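You operate a simulated robot arm through the tools that you are given. There is no shell and no other tool.

You are at the controls of a simulated robot arm. One attempt, no reset.

TASK
Join the two web ends with the white strip and roll it down.
Fine: green end up to the line and clamped, strip across the joint; put the roller back. Set down upright: seam roller. What is to be rubbed or washed off counts as gone when no trace of it is left.

It is judged by the outcome, as a careful person would: the job done as asked, and still so three seconds after it is handed in. It fails if anything else is knocked over, pushed out of place, dropped, spilled or broken.

THE ROBOT
A 7-joint arm with a two-finger parallel gripper, fixed in place. Base frame: the origin is on the floor under the middle of its stand, x ahead of it, y to its left, z up. Readings come in mm, rad, newtons and seconds.
It reaches about 1479 mm from its shoulder. Its first joint turns from -2.897 to 2.897 rad. Payload 4.4 kg.
The TCP is the grasp point between the finger pads, 23 mm short of the fingertips. In the tool frame z runs along the fingers and y along their closing line. Largest opening 94 mm; finger width 38, thickness 10; the body of the gripper, 54 by 96 mm, starts 39 mm behind the TCP.
Orientation is that of the tool frame in the base frame, as [roll, pitch, yaw] about the fixed x, y, z axes, in that order (R = Rz(yaw) Ry(pitch) Rx(roll)). With the fingers straight down and closing along the base's y, the tool's x points along the base's -x, its y along +y and its z along -z.

THE INTERFACE
- The arm moves only by the tool play_rows. Its argument "series" is a list of rows, each a list of 7 numbers: the shift along the base's x, y, z in mm, then the turn, a rotation vector about the base's x, y, z in rad, then the opening, from 0 (shut) to 1 (fully open). In form: [[tx, ty, tz, ax, ay, az, fingers], ...]. A call has 1 to 20 rows; each row shifts and turns the commanded pose from where the row before left it. Rows are played at 5 a second. More than 50 mm and 0.15 rad between two rows, or a gripper value outside its range, and nothing of the call is played. Where a pose cannot be reached the arm comes as near as it can. A force on the tool above 90 N (or 10 N above the force at the start of the call, whichever is more), or a blocked arm, ends the call early, and 0.2 s more pass. Each finger travels about 72 mm/s and halts on what it meets, pressing with about 23 N; the grip force reading is that of the motor and also rises with nothing between the fingers. The clock runs only during rows and for 0.2 s after the last one: add rows that do not move to give the fingers time. It gives the time, the measured TCP pose, the force on the tool (base axes), the opening and the grip force at its end, in the units of the frame above (readings bear some noise), with the torque about the TCP (base axes, N m) and any sound that the robot's microphone picked up.
- Cameras (640 x 400 px; columns grow to the right, rows downward): "scene" is fixed at [223.9, 656.9, 1502.4]; the picture's right is [-0.29, -0.96, 0.00], its down [-0.48, 0.14, -0.87] and it looks along [0.83, -0.25, -0.50] (base axes); focal length 248 px, centre (320, 200). "wrist" rides on the gripper at [86, 16, -74] in the tool frame; the picture's right is [-0.18, 0.98, 0.00], its down [-0.58, -0.11, -0.81] and it looks along [-0.79, -0.15, 0.59] (tool axes); focal length 243 px, centre (320, 200). There is no depth. A picture from a camera that has moved, and an enlarged one, comes with that camera's place and axes in the base frame and with its lens. The place of the scene camera against the robot may be out by one fixed shift of up to 18 mm in any direction.
- get_image(camera): a new picture of that camera. No time passes.
- inspect(camera, box): a new picture of the part [left, top, right, bottom] of that camera's present view, enlarged. No time passes.
- finish_job(): hands the job in; it is judged then, once.

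Nothing tells you positions but the pictures and the camera data. Unless the task says otherwise, let go and move clear before handing in.

The tools are called by a JSON object that holds its "name" and its "arguments". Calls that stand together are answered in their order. play_rows: Moves the arm, as the interface text tells. Its arguments: {"type":"object","properties":{"series":{"type":"array"}},"required":["series"]} The other tools are called the same way: get_image (camera) takes a picture; inspect (camera, box) takes an enlarged picture of a part of a camera's view; finish_job () hands the job in.

At the start:

```text
clock: 0.0
ee_pos: [452.3, 386.5, 1360.9]
tool_rot: [3.141, 0.0, 3.14]
wrist_force: [0.1, 0.6, -0.6]
wrist_torque: [0.03, 0.02, 0.01]
grip_width: 94.1
gripper_force: 0.1
```

scene: 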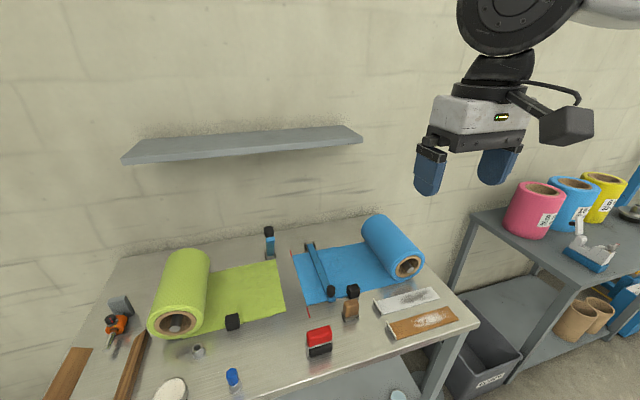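
wrist: 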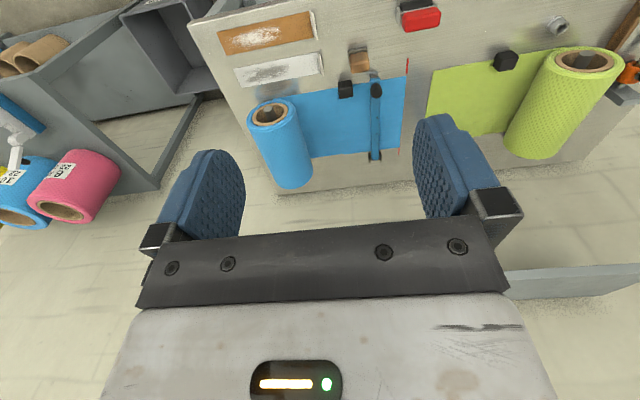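

I see a table with a green web roll on the left and a blue web on the right, a red line between them, clamp bars, and white and brown strips. I'll zoom in before moving anything.

{"name": "inspect", "arguments": {"camera": "scene", "box": [240, 200, 400, 300]}}

{"name": "inspect", "arguments": {"camera": "scene", "box": [280, 260, 480, 385]}}

{"name": "inspect", "arguments": {"camera": "scene", "box": [140, 230, 300, 330]}}

{"name": "inspect", "arguments": {"camera": "scene", "box": [40, 280, 240, 400]}}

{"name": "inspect", "arguments": {"camera": "wrist", "box": [200, 0, 420, 137]}}

{"name": "inspect", "arguments": {"camera": "wrist", "box": [380, 0, 640, 162]}}

```text
4.00 times, centred on (320, 250) of scene
camera zoom: at [223.9, 656.9, 1502.4], right [-0.29, -0.96, 0.0], down [-0.48, 0.14, -0.87], along [0.83, -0.25, -0.5], focal length 994 px, centre (320, 0)
```

zoom: 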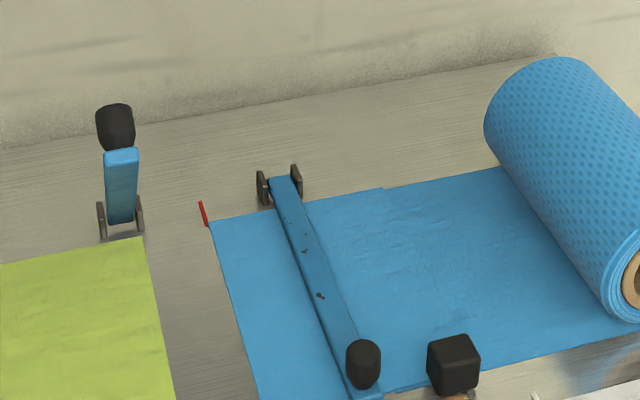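

```text
3.20 times, centred on (380, 322) of scene
camera zoom: at [223.9, 656.9, 1502.4], right [-0.29, -0.96, 0.0], down [-0.48, 0.14, -0.87], along [0.83, -0.25, -0.5], focal length 795 px, centre (128, -192)
```

zoom: 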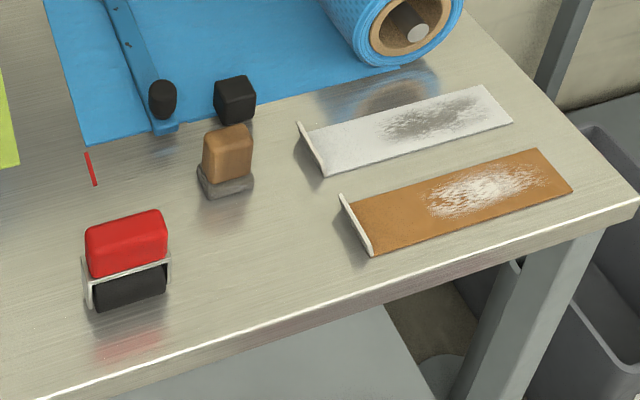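

```text
4.00 times, centred on (220, 280) of scene
camera zoom: at [223.9, 656.9, 1502.4], right [-0.29, -0.96, 0.0], down [-0.48, 0.14, -0.87], along [0.83, -0.25, -0.5], focal length 994 px, centre (720, -120)
```

zoom: 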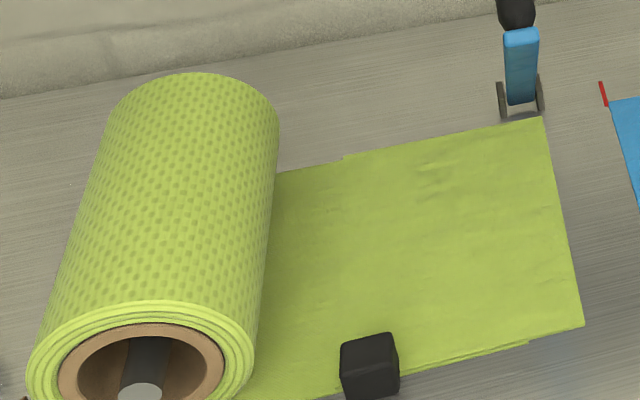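

```text
3.20 times, centred on (140, 340) of scene
camera zoom: at [223.9, 656.9, 1502.4], right [-0.29, -0.96, 0.0], down [-0.48, 0.14, -0.87], along [0.83, -0.25, -0.5], focal length 795 px, centre (896, -248)
```

zoom: 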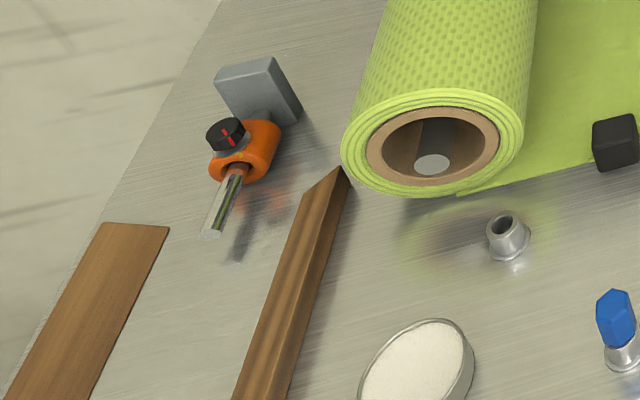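

```text
2.91 times, centred on (310, 68) of wrist
camera zoom: at [366.6, 402.1, 1436.3], right [0.18, 0.98, 0.0], down [0.58, -0.11, 0.81], along [0.79, -0.15, -0.59], focal length 706 px, centre (349, 582)
```

zoom: 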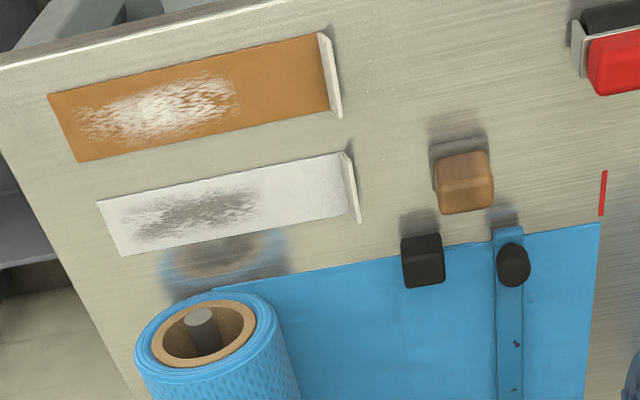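

```text
2.46 times, centred on (510, 81) of wrist
camera zoom: at [366.6, 402.1, 1436.3], right [0.18, 0.98, 0.0], down [0.58, -0.11, 0.81], along [0.79, -0.15, -0.59], focal length 597 px, centre (-148, 493)
```

zoom: 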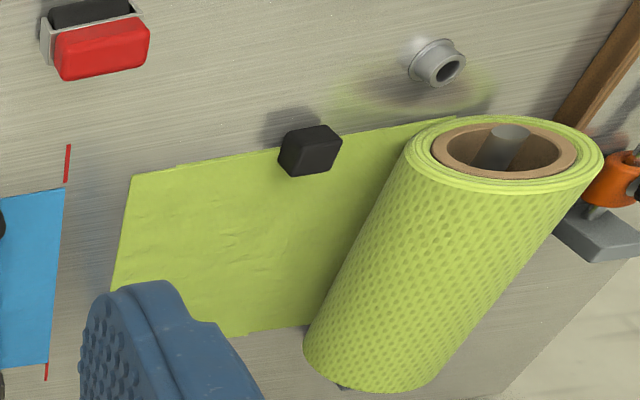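

I estimate the table top at z≈840 and the red line at y≈554, with x from 676 to 946. The green web end is at about y≈619, its clamp stands open near (965, 632), and the white strip is around (630, 250). I'll move to a lower viewpoint in free space for closer pictures.

{"name": "play_rows", "arguments": {"series": [[-7, 36, -28, 0, 0, 0, 1], [-7, 36, -28, 0, 0, 0, 1], [-7, 36, -28, 0, 0, 0, 1], [-7, 36, -28, 0, 0, 0, 1], [-7, 36, -28, 0, 0, 0, 1], [-7, 36, -28, 0, 0, 0, 1], [-7, 36, -28, 0, 0, 0, 1], [0, 0, 0, 0, 0, 0, 1], [0, 0, 0, 0, 0, 0, 1]]}}

{"name": "get_image", "arguments": {"camera": "wrist"}}

{"name": "get_image", "arguments": {"camera": "scene"}}

```text
clock: 2.0
ee_pos: [401.3, 635.9, 1164.7]
tool_rot: [3.141, -0.001, -3.142]
wrist_force: [0.3, 0.0, 0.2]
wrist_torque: [-0.04, 0.01, 0.0]
grip_width: 94.0
gripper_force: 0.1
```

```text
taken
camera wrist: at [316.1, 652.3, 1239.6], right [0.18, 0.98, 0.0], down [0.58, -0.11, 0.81], along [0.79, -0.15, -0.59], focal length 243 px, centre (320, 200)
```

wrist: 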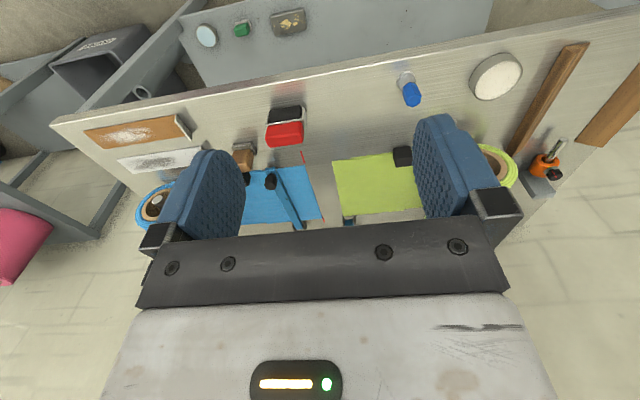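

```text
taken
```

scene: 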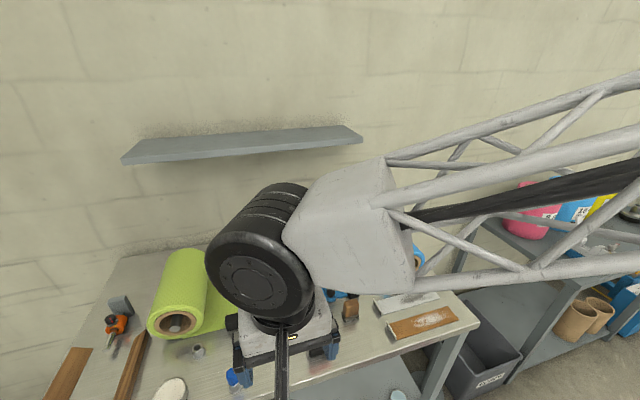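

From the new viewpoint I can see the table between the open fingers. I'll enlarge the details: the handles on the webs, the open clamp, the strips and the roller.

{"name": "inspect", "arguments": {"camera": "wrist", "box": [220, 140, 430, 240]}}

{"name": "inspect", "arguments": {"camera": "wrist", "box": [70, 90, 250, 220]}}

{"name": "inspect", "arguments": {"camera": "wrist", "box": [220, 80, 420, 200]}}

```text
3.05 times, centred on (325, 190) of wrist
camera zoom: at [316.1, 652.3, 1239.6], right [0.18, 0.98, 0.0], down [0.58, -0.11, 0.81], along [0.79, -0.15, -0.59], focal length 739 px, centre (305, 230)
```

zoom: 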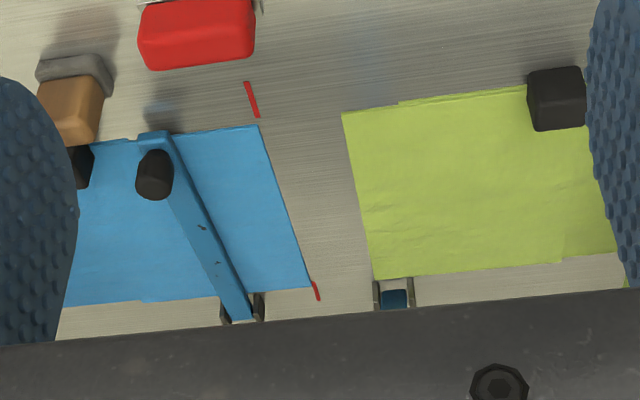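

```text
3.08 times, centred on (160, 155) of wrist
camera zoom: at [316.1, 652.3, 1239.6], right [0.18, 0.98, 0.0], down [0.58, -0.11, 0.81], along [0.79, -0.15, -0.59], focal length 746 px, centre (812, 338)
```

zoom: 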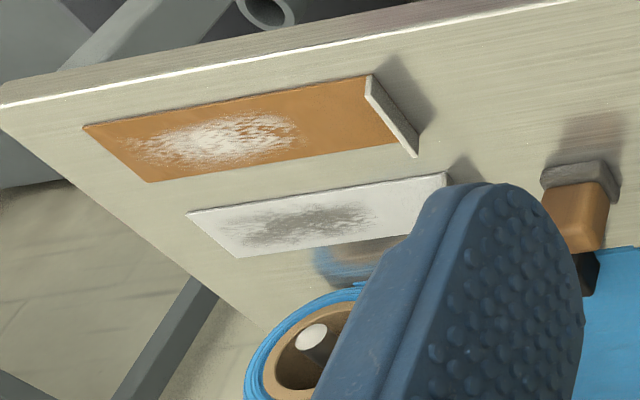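

```text
3.20 times, centred on (320, 140) of wrist
camera zoom: at [316.1, 652.3, 1239.6], right [0.18, 0.98, 0.0], down [0.58, -0.11, 0.81], along [0.79, -0.15, -0.59], focal length 776 px, centre (320, 392)
```

zoom: 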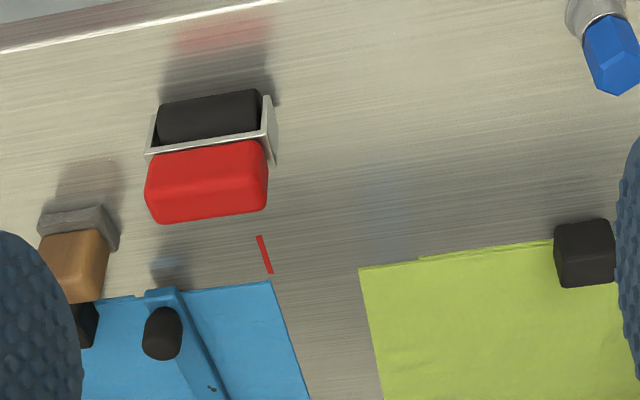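

The table works out at z≈860, with the red line at y≈549 and the green end at y≈609. The green web's black block is near (683, 754, 880) and the roller handle near (558, 548, 913). I'll raise the arm to see the open clamp lever between the fingers.

{"name": "play_rows", "arguments": {"series": [[0, 0, 45, 0, 0, 0, 1], [0, 0, 45, 0, 0, 0, 1], [0, 0, 45, 0, 0, 0, 1], [0, 0, 45, 0, 0, 0, 1], [0, 0, 0, 0, 0, 0, 1]]}}

{"name": "get_image", "arguments": {"camera": "wrist"}}

{"name": "inspect", "arguments": {"camera": "wrist", "box": [240, 140, 420, 250]}}

{"name": "inspect", "arguments": {"camera": "scene", "box": [250, 215, 330, 265]}}

```text
clock: 3.2
ee_pos: [404.8, 636.9, 1345.7]
tool_rot: [3.141, 0.001, -3.14]
wrist_force: [0.6, -0.5, 0.3]
wrist_torque: [-0.02, -0.02, 0.04]
grip_width: 94.1
gripper_force: 0.1
```

```text
taken
camera wrist: at [318.5, 653.9, 1419.3], right [0.18, 0.98, 0.0], down [0.58, -0.11, 0.81], along [0.79, -0.15, -0.59], focal length 243 px, centre (320, 200)
```

wrist: 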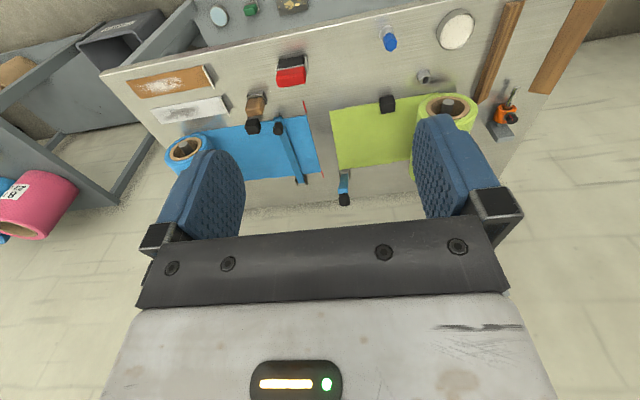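

```text
3.56 times, centred on (330, 195) of wrist
camera zoom: at [318.5, 653.9, 1419.3], right [0.18, 0.98, 0.0], down [0.58, -0.11, 0.81], along [0.79, -0.15, -0.59], focal length 863 px, centre (284, 218)
```

zoom: 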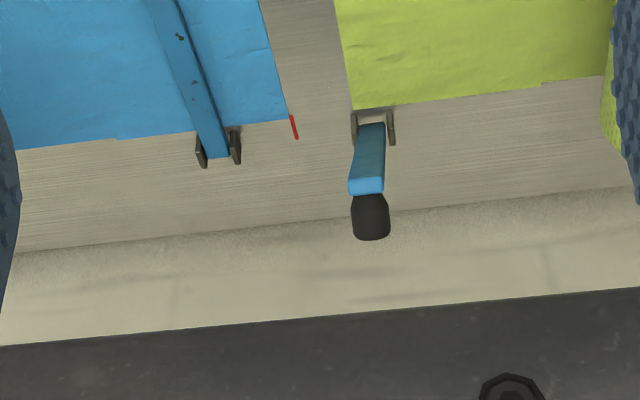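

```text
8.00 times, centred on (290, 240) of scene
camera zoom: at [223.9, 656.9, 1502.4], right [-0.29, -0.96, 0.0], down [-0.48, 0.14, -0.87], along [0.83, -0.25, -0.5], focal length 1987 px, centre (560, -120)
```

zoom: 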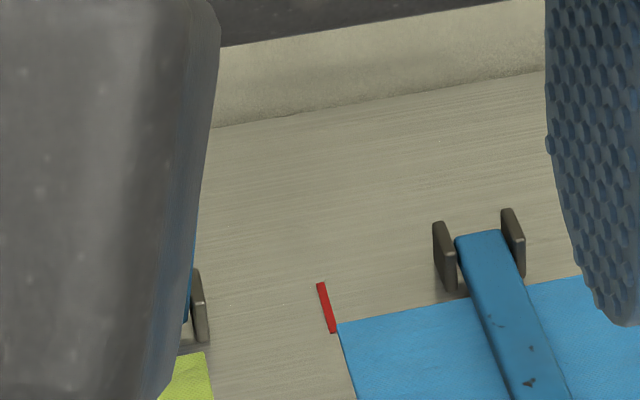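

The green clamp lever is leaning open at about 50°, hinged near (924, 624, 870). The green roll sits close to its black block, so I'll approach with the fingers closing along x. That means turning the tool 90° as I move above the block.

{"name": "play_rows", "arguments": {"series": [[25, 9.5, -24, 0, 0, 0.1428, 1], [25, 9.5, -24, 0, 0, 0.1428, 1], [25, 9.5, -24, 0, 0, 0.1428, 1], [25, 9.5, -24, 0, 0, 0.1428, 1], [25, 9.5, -24, 0, 0, 0.1428, 1], [25, 9.5, -24, 0, 0, 0.1428, 1], [25, 9.5, -24, 0, 0, 0.1428, 1], [25, 9.5, -24, 0, 0, 0.1428, 1], [25, 9.5, -24, 0, 0, 0.1428, 1], [25, 9.5, -24, 0, 0, 0.1428, 1], [25, 9.5, -24, 0, 0, 0.1428, 1], [0, 0, 0, 0, 0, 0, 1], [0, 0, 0, 0, 0, 0, 1]]}}

{"name": "get_image", "arguments": {"camera": "wrist"}}

{"name": "get_image", "arguments": {"camera": "scene"}}

```text
clock: 6.0
ee_pos: [678.5, 741.2, 1081.4]
tool_rot: [3.14, -0.001, -1.573]
wrist_force: [0.6, -0.2, 0.4]
wrist_torque: [-0.01, 0.0, 0.0]
grip_width: 94.0
gripper_force: 0.1
```

```text
taken
camera wrist: at [662.9, 654.2, 1156.1], right [-0.98, 0.18, 0.0], down [0.11, 0.58, 0.81], along [0.15, 0.79, -0.59], focal length 243 px, centre (320, 200)
```

wrist: 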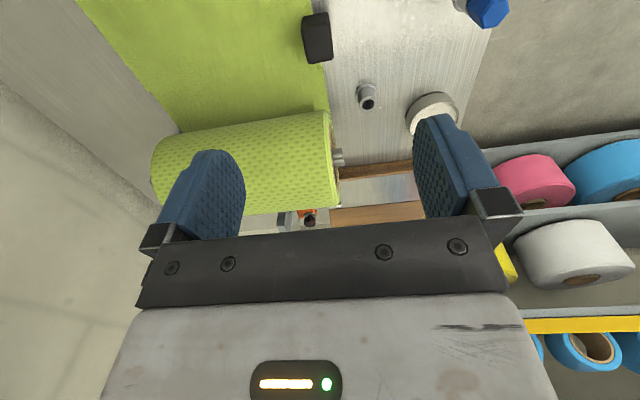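

```text
taken
```

scene: 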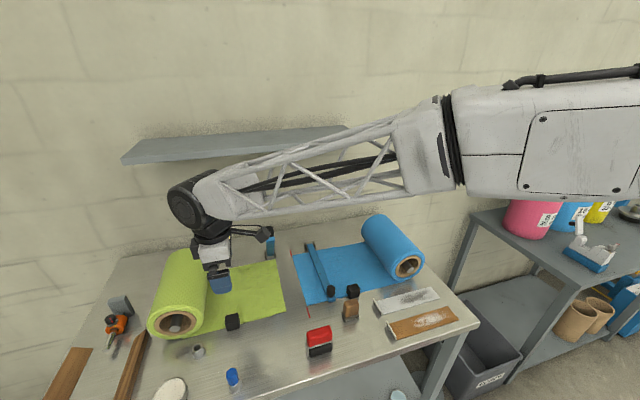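

The tool now sits above the black block, looking toward the green roll. I'll enlarge the block and the gap to the roll to fix the block's size and position.

{"name": "inspect", "arguments": {"camera": "wrist", "box": [270, 0, 370, 62]}}

{"name": "inspect", "arguments": {"camera": "wrist", "box": [140, 90, 360, 227]}}

{"name": "inspect", "arguments": {"camera": "scene", "box": [190, 270, 270, 320]}}

```text
6.40 times, centred on (320, 31) of wrist
camera zoom: at [662.9, 654.2, 1156.1], right [-0.98, 0.18, 0.0], down [0.11, 0.58, 0.81], along [0.15, 0.79, -0.59], focal length 1553 px, centre (320, 1282)
```

zoom: 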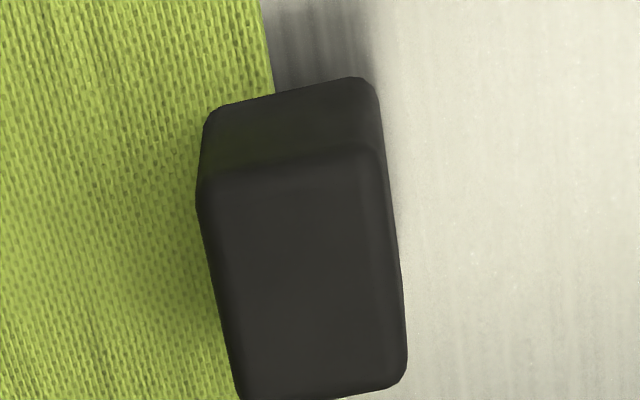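

```text
2.91 times, centred on (250, 158) of wrist
camera zoom: at [662.9, 654.2, 1156.1], right [-0.98, 0.18, 0.0], down [0.11, 0.58, 0.81], along [0.15, 0.79, -0.59], focal length 706 px, centre (524, 321)
```

zoom: 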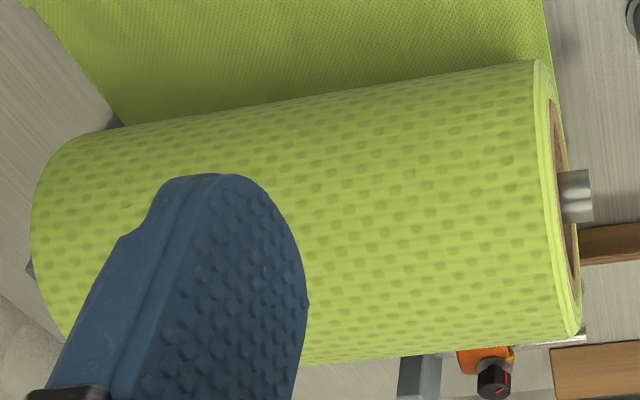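

```text
8.00 times, centred on (230, 295) of scene
camera zoom: at [223.9, 656.9, 1502.4], right [-0.29, -0.96, 0.0], down [-0.48, 0.14, -0.87], along [0.83, -0.25, -0.5], focal length 1987 px, centre (1040, -560)
```

zoom: 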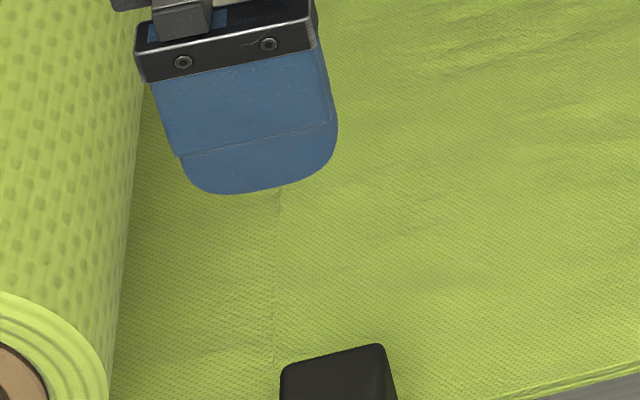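

The block spans about x 671–697, y 739–770 and z 860–888, and the roll clears it (starting at y≈819). I'll descend over the block and then close on it gently.

{"name": "play_rows", "arguments": {"series": [[1.5, 3, -45, 0, 0, 0, 1], [1.5, 3, -45, 0, 0, 0, 1], [1.5, 3, -45, 0, 0, 0, 1], [1.2, 0, -35, 0, 0, 0, 1], [0, 0, -14, 0, 0, 0, 1], [0, 0, -8, 0, 0, 0, 1], [0, 0, 0, 0, 0, 0, 1]]}}

{"name": "get_image", "arguments": {"camera": "wrist"}}

{"name": "inspect", "arguments": {"camera": "scene", "box": [170, 250, 290, 325]}}

```text
clock: 7.6
ee_pos: [684.5, 752.2, 890.2]
tool_rot: [-3.141, 0.002, -1.572]
wrist_force: [-0.8, 0.1, 10.8]
wrist_torque: [-0.22, -0.54, -0.05]
grip_width: 93.8
gripper_force: 0.0
```

```text
taken
camera wrist: at [668.9, 665.4, 964.6], right [-0.98, 0.18, 0.0], down [0.11, 0.58, 0.81], along [0.15, 0.79, -0.59], focal length 243 px, centre (320, 200)
```

wrist: 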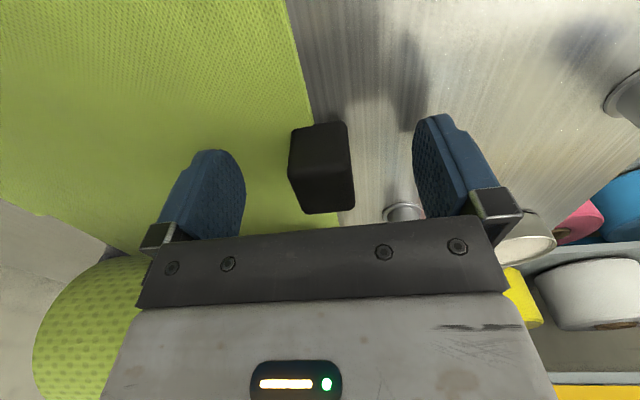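

```text
5.33 times, centred on (230, 288) of scene
camera zoom: at [223.9, 656.9, 1502.4], right [-0.29, -0.96, 0.0], down [-0.48, 0.14, -0.87], along [0.83, -0.25, -0.5], focal length 1325 px, centre (800, -267)
```

zoom: 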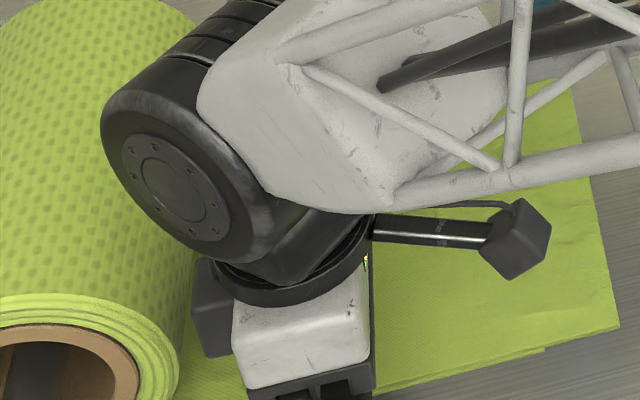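

The far fingertip is lightly touching the web (about 11 N). I'll lift 5 mm to relieve it and then close on the block.

{"name": "play_rows", "arguments": {"series": [[0, 0, 5, 0, 0, 0, 1], [0, 0, 0, 0, 0, 0, 0.6], [0, 0, 0, 0, 0, 0, 0.2], [0, 0, 0, 0, 0, 0, 0.1], [0, 0, 0, 0, 0, 0, 0.1], [0, 0, 0, 0, 0, 0, 0.1]]}}

{"name": "get_image", "arguments": {"camera": "wrist"}}

```text
clock: 9.0
ee_pos: [683.6, 752.1, 893.1]
tool_rot: [3.14, 0.0, -1.572]
wrist_force: [-31.9, 1.6, 2.5]
wrist_torque: [-0.1, 0.28, -0.07]
grip_width: 28.0
gripper_force: 45.3
```

```text
taken
camera wrist: at [667.6, 665.4, 968.5], right [-0.98, 0.18, 0.0], down [0.11, 0.58, 0.81], along [0.15, 0.79, -0.59], focal length 243 px, centre (320, 200)
```

wrist: 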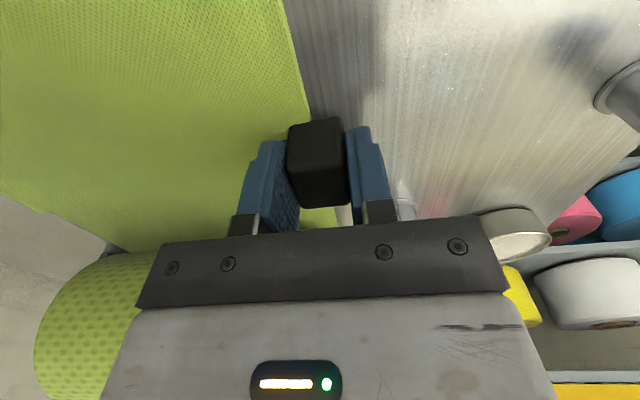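

The block is held (28 mm wide) but slightly off-centre in x, giving a side load of about 32 N. I'll shift a couple of mm in −x to centre it before pulling.

{"name": "play_rows", "arguments": {"series": [[-1.5, 0, 0, 0, 0, 0, 0.1], [0, 0, 0, 0, 0, 0, 0.1]]}}

```text
clock: 9.6
ee_pos: [683.6, 751.4, 894.1]
tool_rot: [3.141, 0.0, -1.572]
wrist_force: [-18.8, 0.0, -4.6]
wrist_torque: [-0.13, -0.05, 0.55]
grip_width: 28.0
gripper_force: 44.7
```

The side load dropped, so I'll centre a little more.

{"name": "play_rows", "arguments": {"series": [[-2, 0, 0, 0, 0, 0, 0.1], [0, 0, 0, 0, 0, 0, 0.1]]}}

```text
clock: 10.2
ee_pos: [682.9, 750.0, 893.5]
tool_rot: [3.141, -0.001, -1.571]
wrist_force: [22.4, -0.3, -15.0]
wrist_torque: [-0.43, -0.32, 0.82]
grip_width: 27.7
gripper_force: 45.3
```

{"name": "play_rows", "arguments": {"series": [[0.8, 0, -0.5, 0, 0, 0, 0.1], [0, 0, 0, 0, 0, 0, 0.1]]}}

```text
clock: 10.8
ee_pos: [682.6, 751.6, 893.2]
tool_rot: [-3.14, 0.0, -1.573]
wrist_force: [29.7, -0.3, -14.2]
wrist_torque: [-0.52, -0.1, 0.05]
grip_width: 27.9
gripper_force: 45.1
```

{"name": "play_rows", "arguments": {"series": [[0.8, 0, 0, 0, 0, 0, 0.1], [0, 0, 0, 0, 0, 0, 0.1], [0, 0, 0, 0, 0, 0, 0.1]]}}

```text
clock: 11.6
ee_pos: [682.9, 750.5, 895.2]
tool_rot: [-3.141, 0.0, -1.57]
wrist_force: [34.8, -1.1, -12.0]
wrist_torque: [0.04, -0.19, 0.08]
grip_width: 27.8
gripper_force: 44.7
```

The grip is firm and the side load is within tolerance. I'll start the pull toward the line with small −y steps and watch the force and the web.

{"name": "play_rows", "arguments": {"series": [[0, -3, 0, 0, 0, 0, 0.1], [0, -3, 0, 0, 0, 0, 0.1], [0, -4, 0, 0, 0, 0, 0.1], [0, 0, 0, 0, 0, 0, 0.1]]}}

{"name": "get_image", "arguments": {"camera": "wrist"}}

{"name": "get_image", "arguments": {"camera": "scene"}}

```text
clock: 12.6
ee_pos: [681.7, 741.7, 894.6]
tool_rot: [3.141, 0.0, -1.571]
wrist_force: [23.9, 0.9, -11.7]
wrist_torque: [1.17, -0.1, 0.12]
grip_width: 27.9
gripper_force: 44.7
```

```text
taken
camera wrist: at [667.5, 654.7, 968.5], right [-0.98, 0.18, 0.0], down [0.11, 0.58, 0.81], along [0.15, 0.79, -0.59], focal length 243 px, centre (320, 200)
```

wrist: 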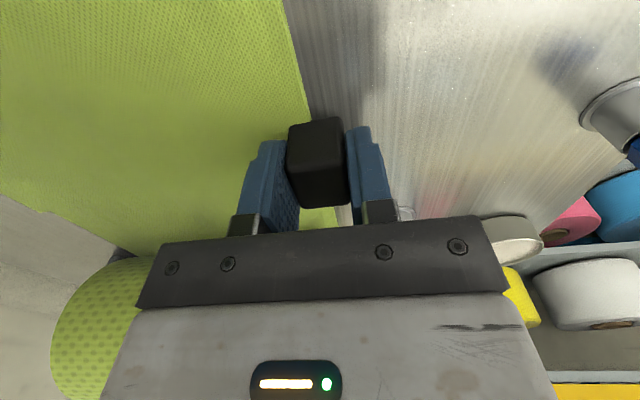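

```text
taken
```

scene: 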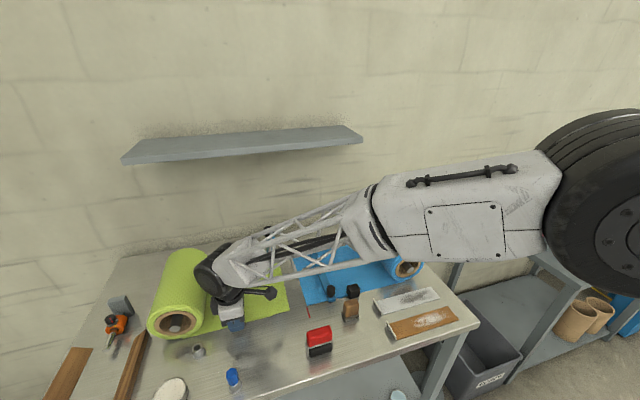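

The web follows the block with only a few newtons of resistance. I'll check the arm's clearance to the raised clamp lever before pulling further.

{"name": "inspect", "arguments": {"camera": "scene", "box": [180, 200, 340, 320]}}

{"name": "inspect", "arguments": {"camera": "wrist", "box": [0, 0, 320, 200]}}

```text
3.33 times, centred on (260, 260) of scene
camera zoom: at [223.9, 656.9, 1502.4], right [-0.29, -0.96, 0.0], down [-0.48, 0.14, -0.87], along [0.83, -0.25, -0.5], focal length 828 px, centre (520, 0)
```

zoom: 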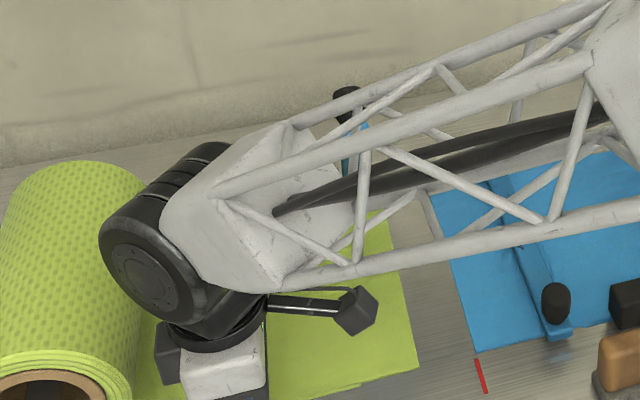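

```text
2.00 times, centred on (160, 100) of wrist
camera zoom: at [667.5, 654.7, 968.5], right [-0.98, 0.18, 0.0], down [0.11, 0.58, 0.81], along [0.15, 0.79, -0.59], focal length 485 px, centre (640, 400)
```

zoom: 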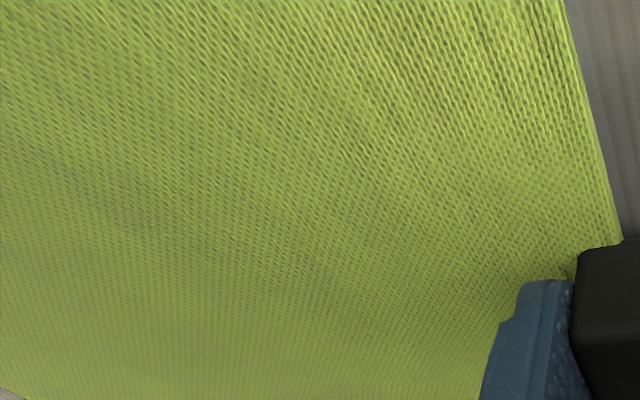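

The arm link stays well in front of the raised lever, so there is clearance. I'll pull about another 32 mm slowly.

{"name": "play_rows", "arguments": {"series": [[0, -4, 0, 0, 0, 0, 0.1], [0, -4, 0, 0, 0, 0, 0.1], [0, -4, 0, 0, 0, 0, 0.1], [0, -4, 0, 0, 0, 0, 0.1], [0, -4, 0, 0, 0, 0, 0.1], [0, -4, 0, 0, 0, 0, 0.1], [0, -4, 0, 0, 0, 0, 0.1], [0, -4, 0, 0, 0, 0, 0.1], [0, 0, 0, 0, 0, 0, 0.1]]}}

{"name": "inspect", "arguments": {"camera": "scene", "box": [180, 200, 340, 300]}}

{"name": "inspect", "arguments": {"camera": "scene", "box": [250, 280, 330, 330]}}

```text
clock: 14.6
ee_pos: [682.9, 708.3, 894.1]
tool_rot: [3.14, 0.0, -1.573]
wrist_force: [45.1, 1.7, -9.9]
wrist_torque: [1.23, -0.29, 0.33]
grip_width: 28.0
gripper_force: 45.2
```

```text
4.00 times, centred on (260, 250) of scene
camera zoom: at [223.9, 656.9, 1502.4], right [-0.29, -0.96, 0.0], down [-0.48, 0.14, -0.87], along [0.83, -0.25, -0.5], focal length 994 px, centre (560, 0)
```

zoom: 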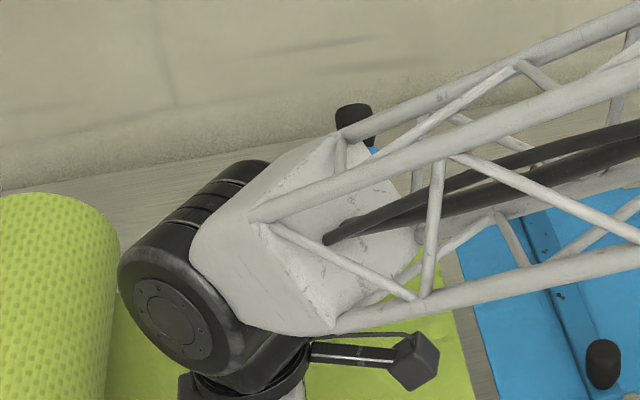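

```text
8.00 times, centred on (290, 305) of scene
camera zoom: at [223.9, 656.9, 1502.4], right [-0.29, -0.96, 0.0], down [-0.48, 0.14, -0.87], along [0.83, -0.25, -0.5], focal length 1987 px, centre (560, -640)
```

zoom: 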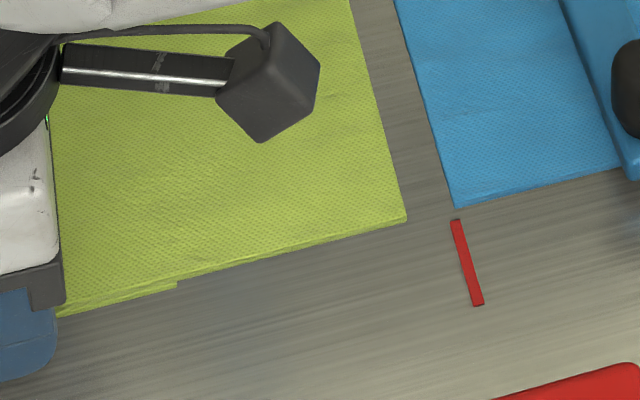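

The green end is now about 18 mm short of the line. I'll pull another 13 mm, easing +1 mm in x to relieve the side load, and measure again.

{"name": "play_rows", "arguments": {"series": [[0.5, -3, 0, 0, 0, 0, 0.1], [0.5, -3, 0, 0, 0, 0, 0.1], [0, -3, 0, 0, 0, 0, 0.1], [0, -2, 0, 0, 0, 0, 0.1], [0, -2, 0, 0, 0, 0, 0.1], [0, 0, 0, 0, 0, 0, 0.1], [0, 0, 0, 0, 0, 0, 0.1]]}}

{"name": "inspect", "arguments": {"camera": "scene", "box": [270, 285, 330, 322]}}

{"name": "inspect", "arguments": {"camera": "scene", "box": [250, 225, 330, 275]}}

```text
clock: 16.2
ee_pos: [683.1, 696.3, 893.5]
tool_rot: [-3.141, 0.0, -1.571]
wrist_force: [30.1, 1.6, -9.8]
wrist_torque: [-0.21, -0.2, 0.15]
grip_width: 27.9
gripper_force: 44.9
```

```text
10.67 times, centred on (300, 304) of scene
camera zoom: at [223.9, 656.9, 1502.4], right [-0.29, -0.96, 0.0], down [-0.48, 0.14, -0.87], along [0.83, -0.25, -0.5], focal length 2649 px, centre (533, -904)
```

zoom: 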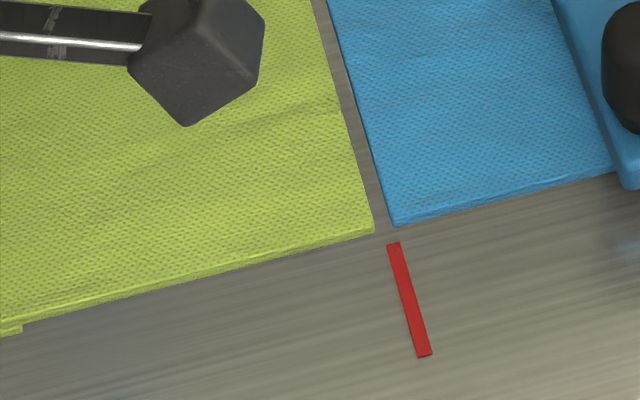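

```text
8.00 times, centred on (290, 250) of scene
camera zoom: at [223.9, 656.9, 1502.4], right [-0.29, -0.96, 0.0], down [-0.48, 0.14, -0.87], along [0.83, -0.25, -0.5], focal length 1987 px, centre (560, -200)
```

zoom: 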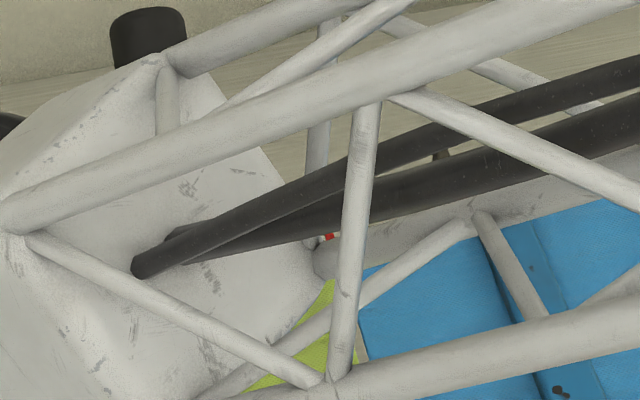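

About 4 mm remains between the green end and the line. I'll pull that last bit in two small steps.

{"name": "play_rows", "arguments": {"series": [[0.3, -2, 0, 0, 0, 0, 0.1], [0.3, -2, 0, 0, 0, 0, 0.1], [0, 0, 0, 0, 0, 0, 0.1], [0, 0, 0, 0, 0, 0, 0.1]]}}

{"name": "inspect", "arguments": {"camera": "scene", "box": [270, 285, 330, 322]}}

```text
clock: 17.2
ee_pos: [683.9, 693.7, 893.3]
tool_rot: [-3.14, -0.001, -1.57]
wrist_force: [13.6, 5.4, -15.5]
wrist_torque: [0.27, -0.06, 0.01]
grip_width: 27.9
gripper_force: 45.0
```

```text
10.67 times, centred on (300, 304) of scene
camera zoom: at [223.9, 656.9, 1502.4], right [-0.29, -0.96, 0.0], down [-0.48, 0.14, -0.87], along [0.83, -0.25, -0.5], focal length 2649 px, centre (533, -904)
```

zoom: 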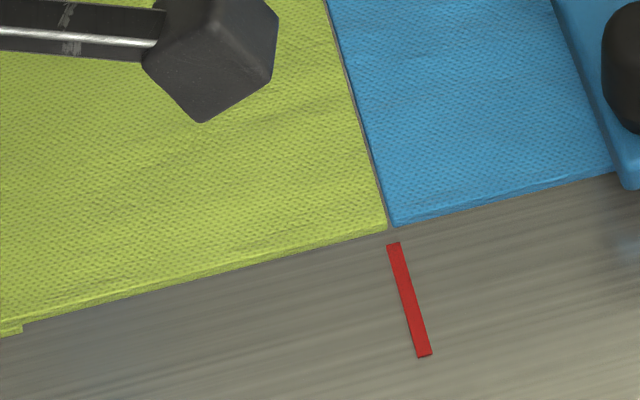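

The green end is essentially at the line, with a hair (about 1.5 mm) left once the web thickness is allowed for. I'll take up about 1.3 mm more and then release the block.

{"name": "play_rows", "arguments": {"series": [[0, -1.3, 0, 0, 0, 0, 0.1], [0, 0, 0, 0, 0, 0, 0.1], [0, 0, 0, 0, 0, 0, 0.1]]}}

{"name": "inspect", "arguments": {"camera": "scene", "box": [270, 285, 330, 322]}}

```text
clock: 18.0
ee_pos: [682.8, 692.9, 893.9]
tool_rot: [3.14, 0.001, -1.571]
wrist_force: [-5.6, 32.6, -13.9]
wrist_torque: [0.28, 0.07, -0.15]
grip_width: 27.7
gripper_force: 45.1
```

```text
10.67 times, centred on (300, 304) of scene
camera zoom: at [223.9, 656.9, 1502.4], right [-0.29, -0.96, 0.0], down [-0.48, 0.14, -0.87], along [0.83, -0.25, -0.5], focal length 2649 px, centre (533, -904)
```

zoom: 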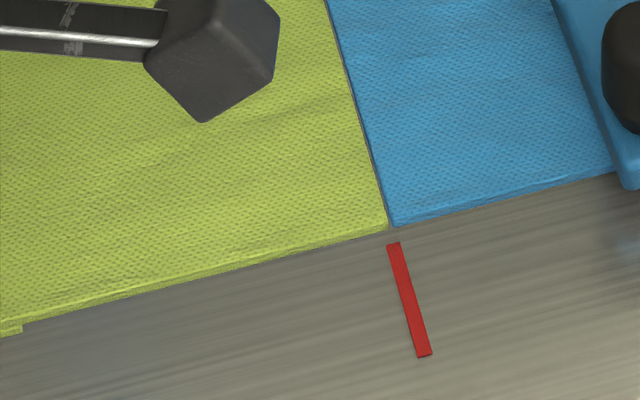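

The pull force jumped to 33 N with no further motion, so the web has reached its stop with the green end at the line. I'll release the block, rise straight up, and move to a side view of the clamp lever.

{"name": "play_rows", "arguments": {"series": [[0, 0.8, 0, 0, 0, 0, 0.1], [0, 0, 0, 0, 0, 0, 0.3], [0, 0, 0, 0, 0, 0, 0.7], [0, 0, 0, 0, 0, 0, 0.7], [0, 0, 0, 0, 0, 0, 0.7], [0, 0, 15, 0, 0, 0, 0.7], [0, 0, 40, 0, 0, 0, 0.7], [0, 0, 48, 0, 0, 0, 0.7], [0, 0, 48, 0, 0, 0, 0.7], [0, 0, 48, 0, 0, 0, 0.7], [0, 0, 48, 0, 0, 0, 0.7], [0, 0, 48, 0, 0, 0, 0.7], [0, 0, 10, 0, 0, 0, 0.7]]}}

{"name": "inspect", "arguments": {"camera": "scene", "box": [270, 285, 330, 322]}}

```text
clock: 20.8
ee_pos: [682.5, 693.7, 1199.8]
tool_rot: [3.14, 0.001, -1.573]
wrist_force: [1.0, 0.2, -0.6]
wrist_torque: [-0.01, 0.01, 0.03]
grip_width: 65.7
gripper_force: 0.0
```

```text
10.67 times, centred on (300, 304) of scene
camera zoom: at [223.9, 656.9, 1502.4], right [-0.29, -0.96, 0.0], down [-0.48, 0.14, -0.87], along [0.83, -0.25, -0.5], focal length 2649 px, centre (533, -904)
```

zoom: 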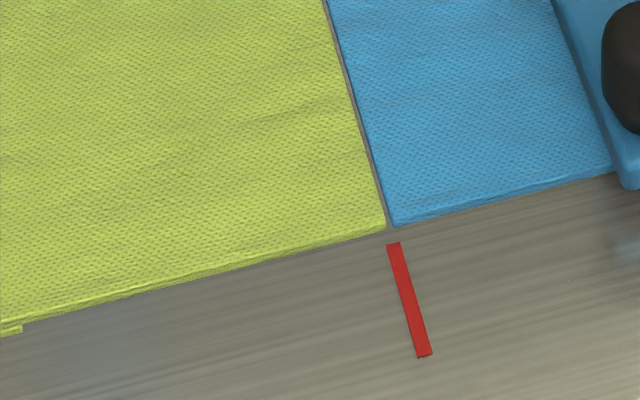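

The green end stayed at the line (within about 1 mm). Now I'll move along −y at height to look at the clamp lever from the side.

{"name": "play_rows", "arguments": {"series": [[0, -43, 0, 0, 0, 0, 1], [0, -43, 0, 0, 0, 0, 1], [0, -43, 0, 0, 0, 0, 1], [0, -43, 0, 0, 0, 0, 1], [0, -42, 0, 0, 0, 0, 1], [0, 0, 0, 0, 0, 0, 1]]}}

{"name": "get_image", "arguments": {"camera": "wrist"}}

{"name": "inspect", "arguments": {"camera": "wrist", "box": [170, 90, 330, 190]}}

```text
clock: 22.2
ee_pos: [685.1, 477.8, 1199.5]
tool_rot: [3.141, 0.0, -1.571]
wrist_force: [-0.3, -0.4, -0.4]
wrist_torque: [0.02, 0.01, 0.01]
grip_width: 94.0
gripper_force: 0.1
```

```text
taken
camera wrist: at [669.6, 391.5, 1272.2], right [-0.98, 0.18, 0.0], down [0.11, 0.58, 0.81], along [0.15, 0.79, -0.59], focal length 243 px, centre (320, 200)
```

wrist: 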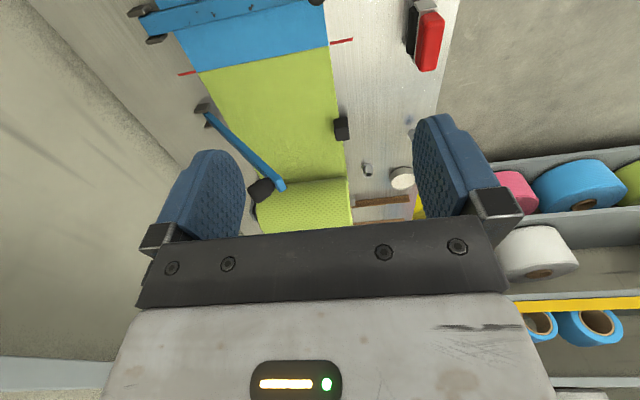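

```text
4.00 times, centred on (250, 140) of wrist
camera zoom: at [669.6, 391.5, 1272.2], right [-0.98, 0.18, 0.0], down [0.11, 0.58, 0.81], along [0.15, 0.79, -0.59], focal length 970 px, centre (600, 440)
```

zoom: 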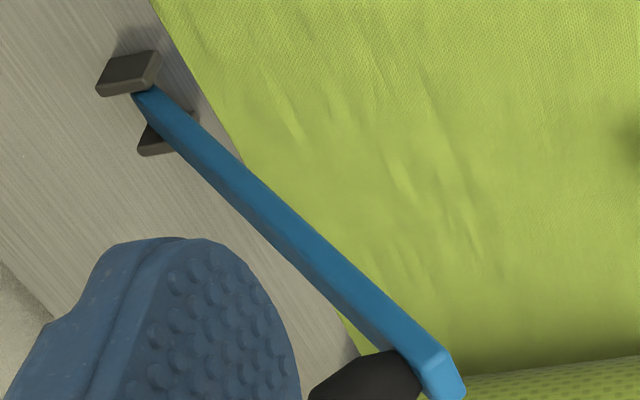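

This side view shows the lever at about 49°, with its bar tip near (766, 626, 1062) and its hinge near (937, 625, 865). I'll zoom on the knob to plan a pinch grip on it.

{"name": "inspect", "arguments": {"camera": "wrist", "box": [230, 155, 310, 205]}}

{"name": "inspect", "arguments": {"camera": "wrist", "box": [170, 0, 370, 125]}}

```text
8.00 times, centred on (270, 180) of wrist
camera zoom: at [669.6, 391.5, 1272.2], right [-0.98, 0.18, 0.0], down [0.11, 0.58, 0.81], along [0.15, 0.79, -0.59], focal length 1941 px, centre (720, 360)
```

zoom: 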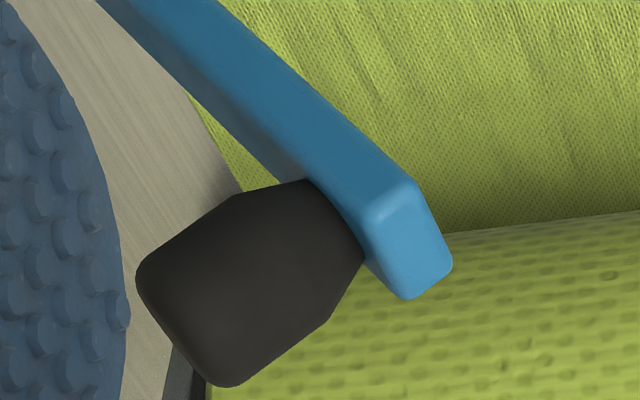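

```text
3.20 times, centred on (270, 62) of wrist
camera zoom: at [669.6, 391.5, 1272.2], right [-0.98, 0.18, 0.0], down [0.11, 0.58, 0.81], along [0.15, 0.79, -0.59], focal length 776 px, centre (480, 640)
```

zoom: 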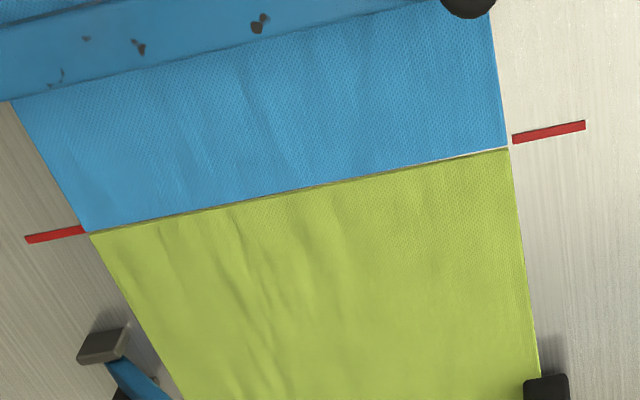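

{"name": "inspect", "arguments": {"camera": "wrist", "box": [310, 25, 374, 65]}}

{"name": "inspect", "arguments": {"camera": "wrist", "box": [170, 50, 234, 90]}}

```text
10.00 times, centred on (342, 45) of wrist
camera zoom: at [669.6, 391.5, 1272.2], right [-0.98, 0.18, 0.0], down [0.11, 0.58, 0.81], along [0.15, 0.79, -0.59], focal length 2426 px, centre (100, 1750)
```

zoom: 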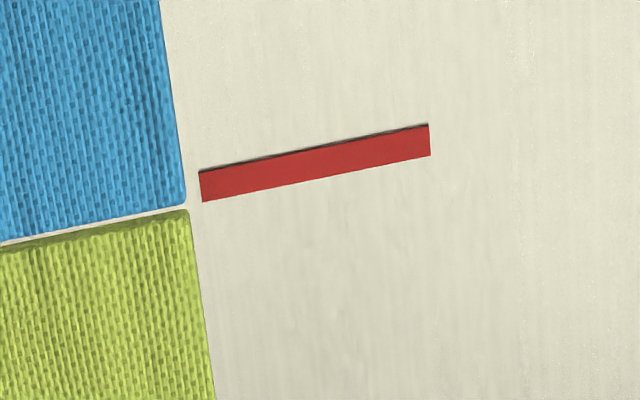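

```text
10.00 times, centred on (202, 70) of wrist
camera zoom: at [669.6, 391.5, 1272.2], right [-0.98, 0.18, 0.0], down [0.11, 0.58, 0.81], along [0.15, 0.79, -0.59], focal length 2426 px, centre (1500, 1500)
```

zoom: 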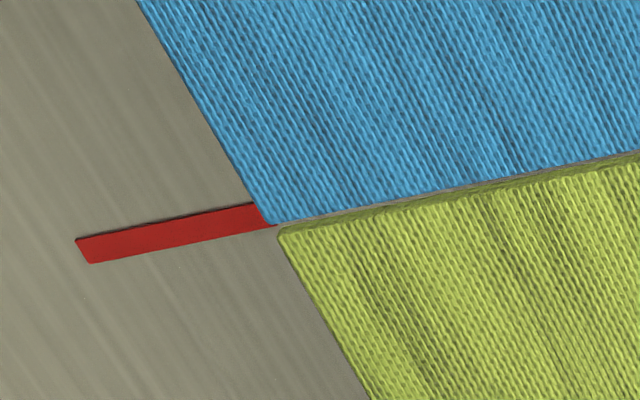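

The green end now butts against the blue at the line. The clamp knob is centred near (792, 625.5, 1071), about 27 mm wide. I'll turn the tool back so the fingers close along y and move above the knob.

{"name": "play_rows", "arguments": {"series": [[9.8, 13.4, -5, 0, 0, -0.1428, 1], [9.8, 13.4, -5, 0, 0, -0.1428, 1], [9.8, 13.4, -5, 0, 0, -0.1428, 1], [9.8, 13.4, -5, 0, 0, -0.1428, 1], [9.8, 13.4, -5, 0, 0, -0.1428, 1], [9.8, 13.4, -5, 0, 0, -0.1428, 1], [9.8, 13.4, -5, 0, 0, -0.1428, 1], [9.8, 13.4, -5, 0, 0, -0.1428, 1], [9.8, 13.4, -5, 0, 0, -0.1428, 1], [9.8, 13.4, -5, 0, 0, -0.1428, 1], [9.8, 13.4, -5, 0, 0, -0.1428, 1], [0, 0, 0, 0, 0, 0, 1], [0, 0, 0, 0, 0, 0, 1]]}}

{"name": "get_image", "arguments": {"camera": "wrist"}}

{"name": "get_image", "arguments": {"camera": "scene"}}

```text
clock: 25.0
ee_pos: [791.3, 626.2, 1143.8]
tool_rot: [-3.141, 0.0, 3.14]
wrist_force: [0.2, -0.5, 0.1]
wrist_torque: [-0.02, -0.04, -0.04]
grip_width: 93.8
gripper_force: 0.1
```

```text
taken
camera wrist: at [704.6, 642.5, 1217.8], right [0.18, 0.98, 0.0], down [0.58, -0.11, 0.81], along [0.79, -0.15, -0.59], focal length 243 px, centre (320, 200)
```

wrist: 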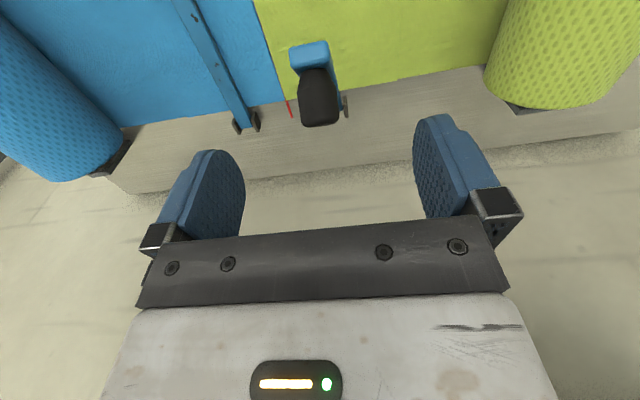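

```text
taken
```

scene: 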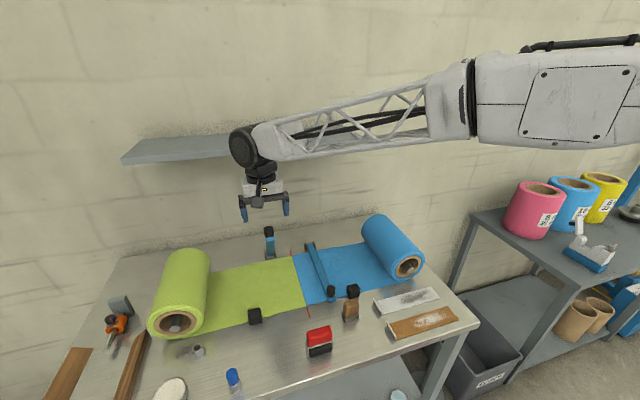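

The knob appears exactly where predicted, centred between the fingers. I'll descend to it and close.

{"name": "play_rows", "arguments": {"series": [[0, -0.5, -25, 0, 0, 0, 1], [0, 0, -25, 0, 0, 0, 1], [0, 0, -20, 0, 0, 0, 1], [0, 0, 0, 0, 0, 0, 1]]}}

{"name": "get_image", "arguments": {"camera": "wrist"}}

```text
clock: 26.0
ee_pos: [790.4, 625.6, 1075.6]
tool_rot: [-3.141, -0.002, -3.141]
wrist_force: [0.4, -0.2, -0.2]
wrist_torque: [-0.02, 0.0, 0.03]
grip_width: 94.2
gripper_force: 0.1
```

```text
taken
camera wrist: at [705.4, 640.4, 1148.7], right [0.18, 0.98, 0.0], down [0.58, -0.11, 0.81], along [0.79, -0.15, -0.59], focal length 243 px, centre (320, 200)
```

wrist: 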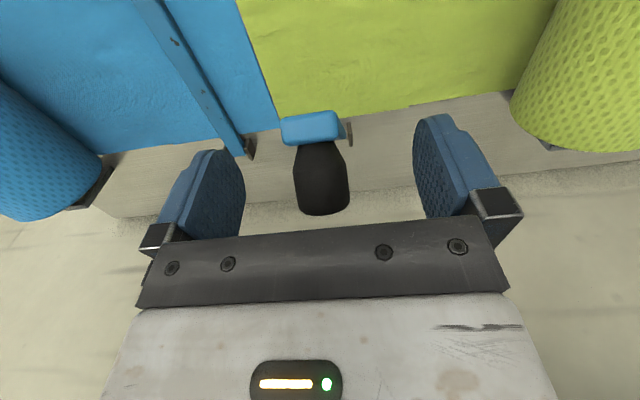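

The knob sits right at the grasp point. I'll close on it now.

{"name": "play_rows", "arguments": {"series": [[0, 0, 0, 0, 0, 0, 0.6], [0, 0, 0, 0, 0, 0, 0.2], [0, 0, 0, 0, 0, 0, 0.1], [0, 0, 0, 0, 0, 0, 0.1], [0, 0, 0, 0, 0, 0, 0.1]]}}

{"name": "get_image", "arguments": {"camera": "wrist"}}

```text
clock: 27.2
ee_pos: [790.9, 624.1, 1074.0]
tool_rot: [3.141, 0.0, 3.141]
wrist_force: [1.9, 5.2, -1.2]
wrist_torque: [0.29, -0.17, -0.24]
grip_width: 25.4
gripper_force: 44.9
```

```text
taken
camera wrist: at [705.4, 640.6, 1148.8], right [0.18, 0.98, 0.0], down [0.58, -0.11, 0.81], along [0.79, -0.15, -0.59], focal length 243 px, centre (320, 200)
```

wrist: 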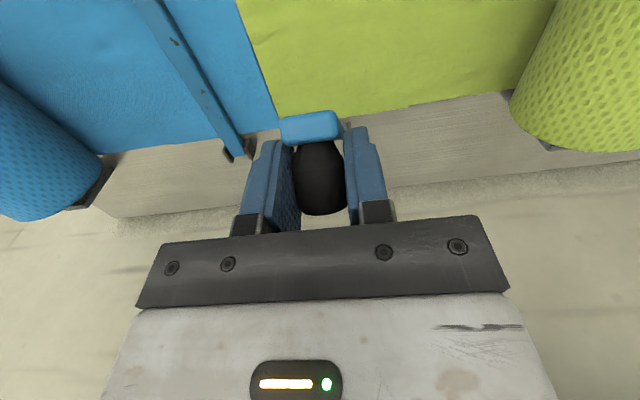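

The knob is held at 25 mm with low side load. I'll swing the lever down along its arc, starting with a few rows to see how it responds.

{"name": "play_rows", "arguments": {"series": [[-5.2, 0, -3.8, 0, 0, 0, 0.1], [-5.3, 0, -4.1, 0, 0, 0, 0.1], [-10.2, 0, -8.4, 0, 0, 0, 0.1], [0, 0, 0, 0, 0, 0, 0.1]]}}

{"name": "get_image", "arguments": {"camera": "wrist"}}

```text
clock: 28.2
ee_pos: [769.7, 624.8, 1058.8]
tool_rot: [3.141, -0.001, -3.141]
wrist_force: [5.0, 3.1, 1.9]
wrist_torque: [0.21, -0.97, -0.15]
grip_width: 25.6
gripper_force: 45.1
```

```text
taken
camera wrist: at [684.4, 640.6, 1132.1], right [0.18, 0.98, 0.0], down [0.58, -0.11, 0.81], along [0.79, -0.15, -0.59], focal length 243 px, centre (320, 200)
```

wrist: 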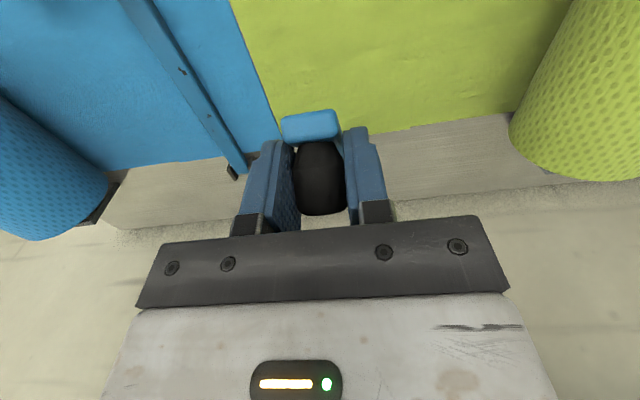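

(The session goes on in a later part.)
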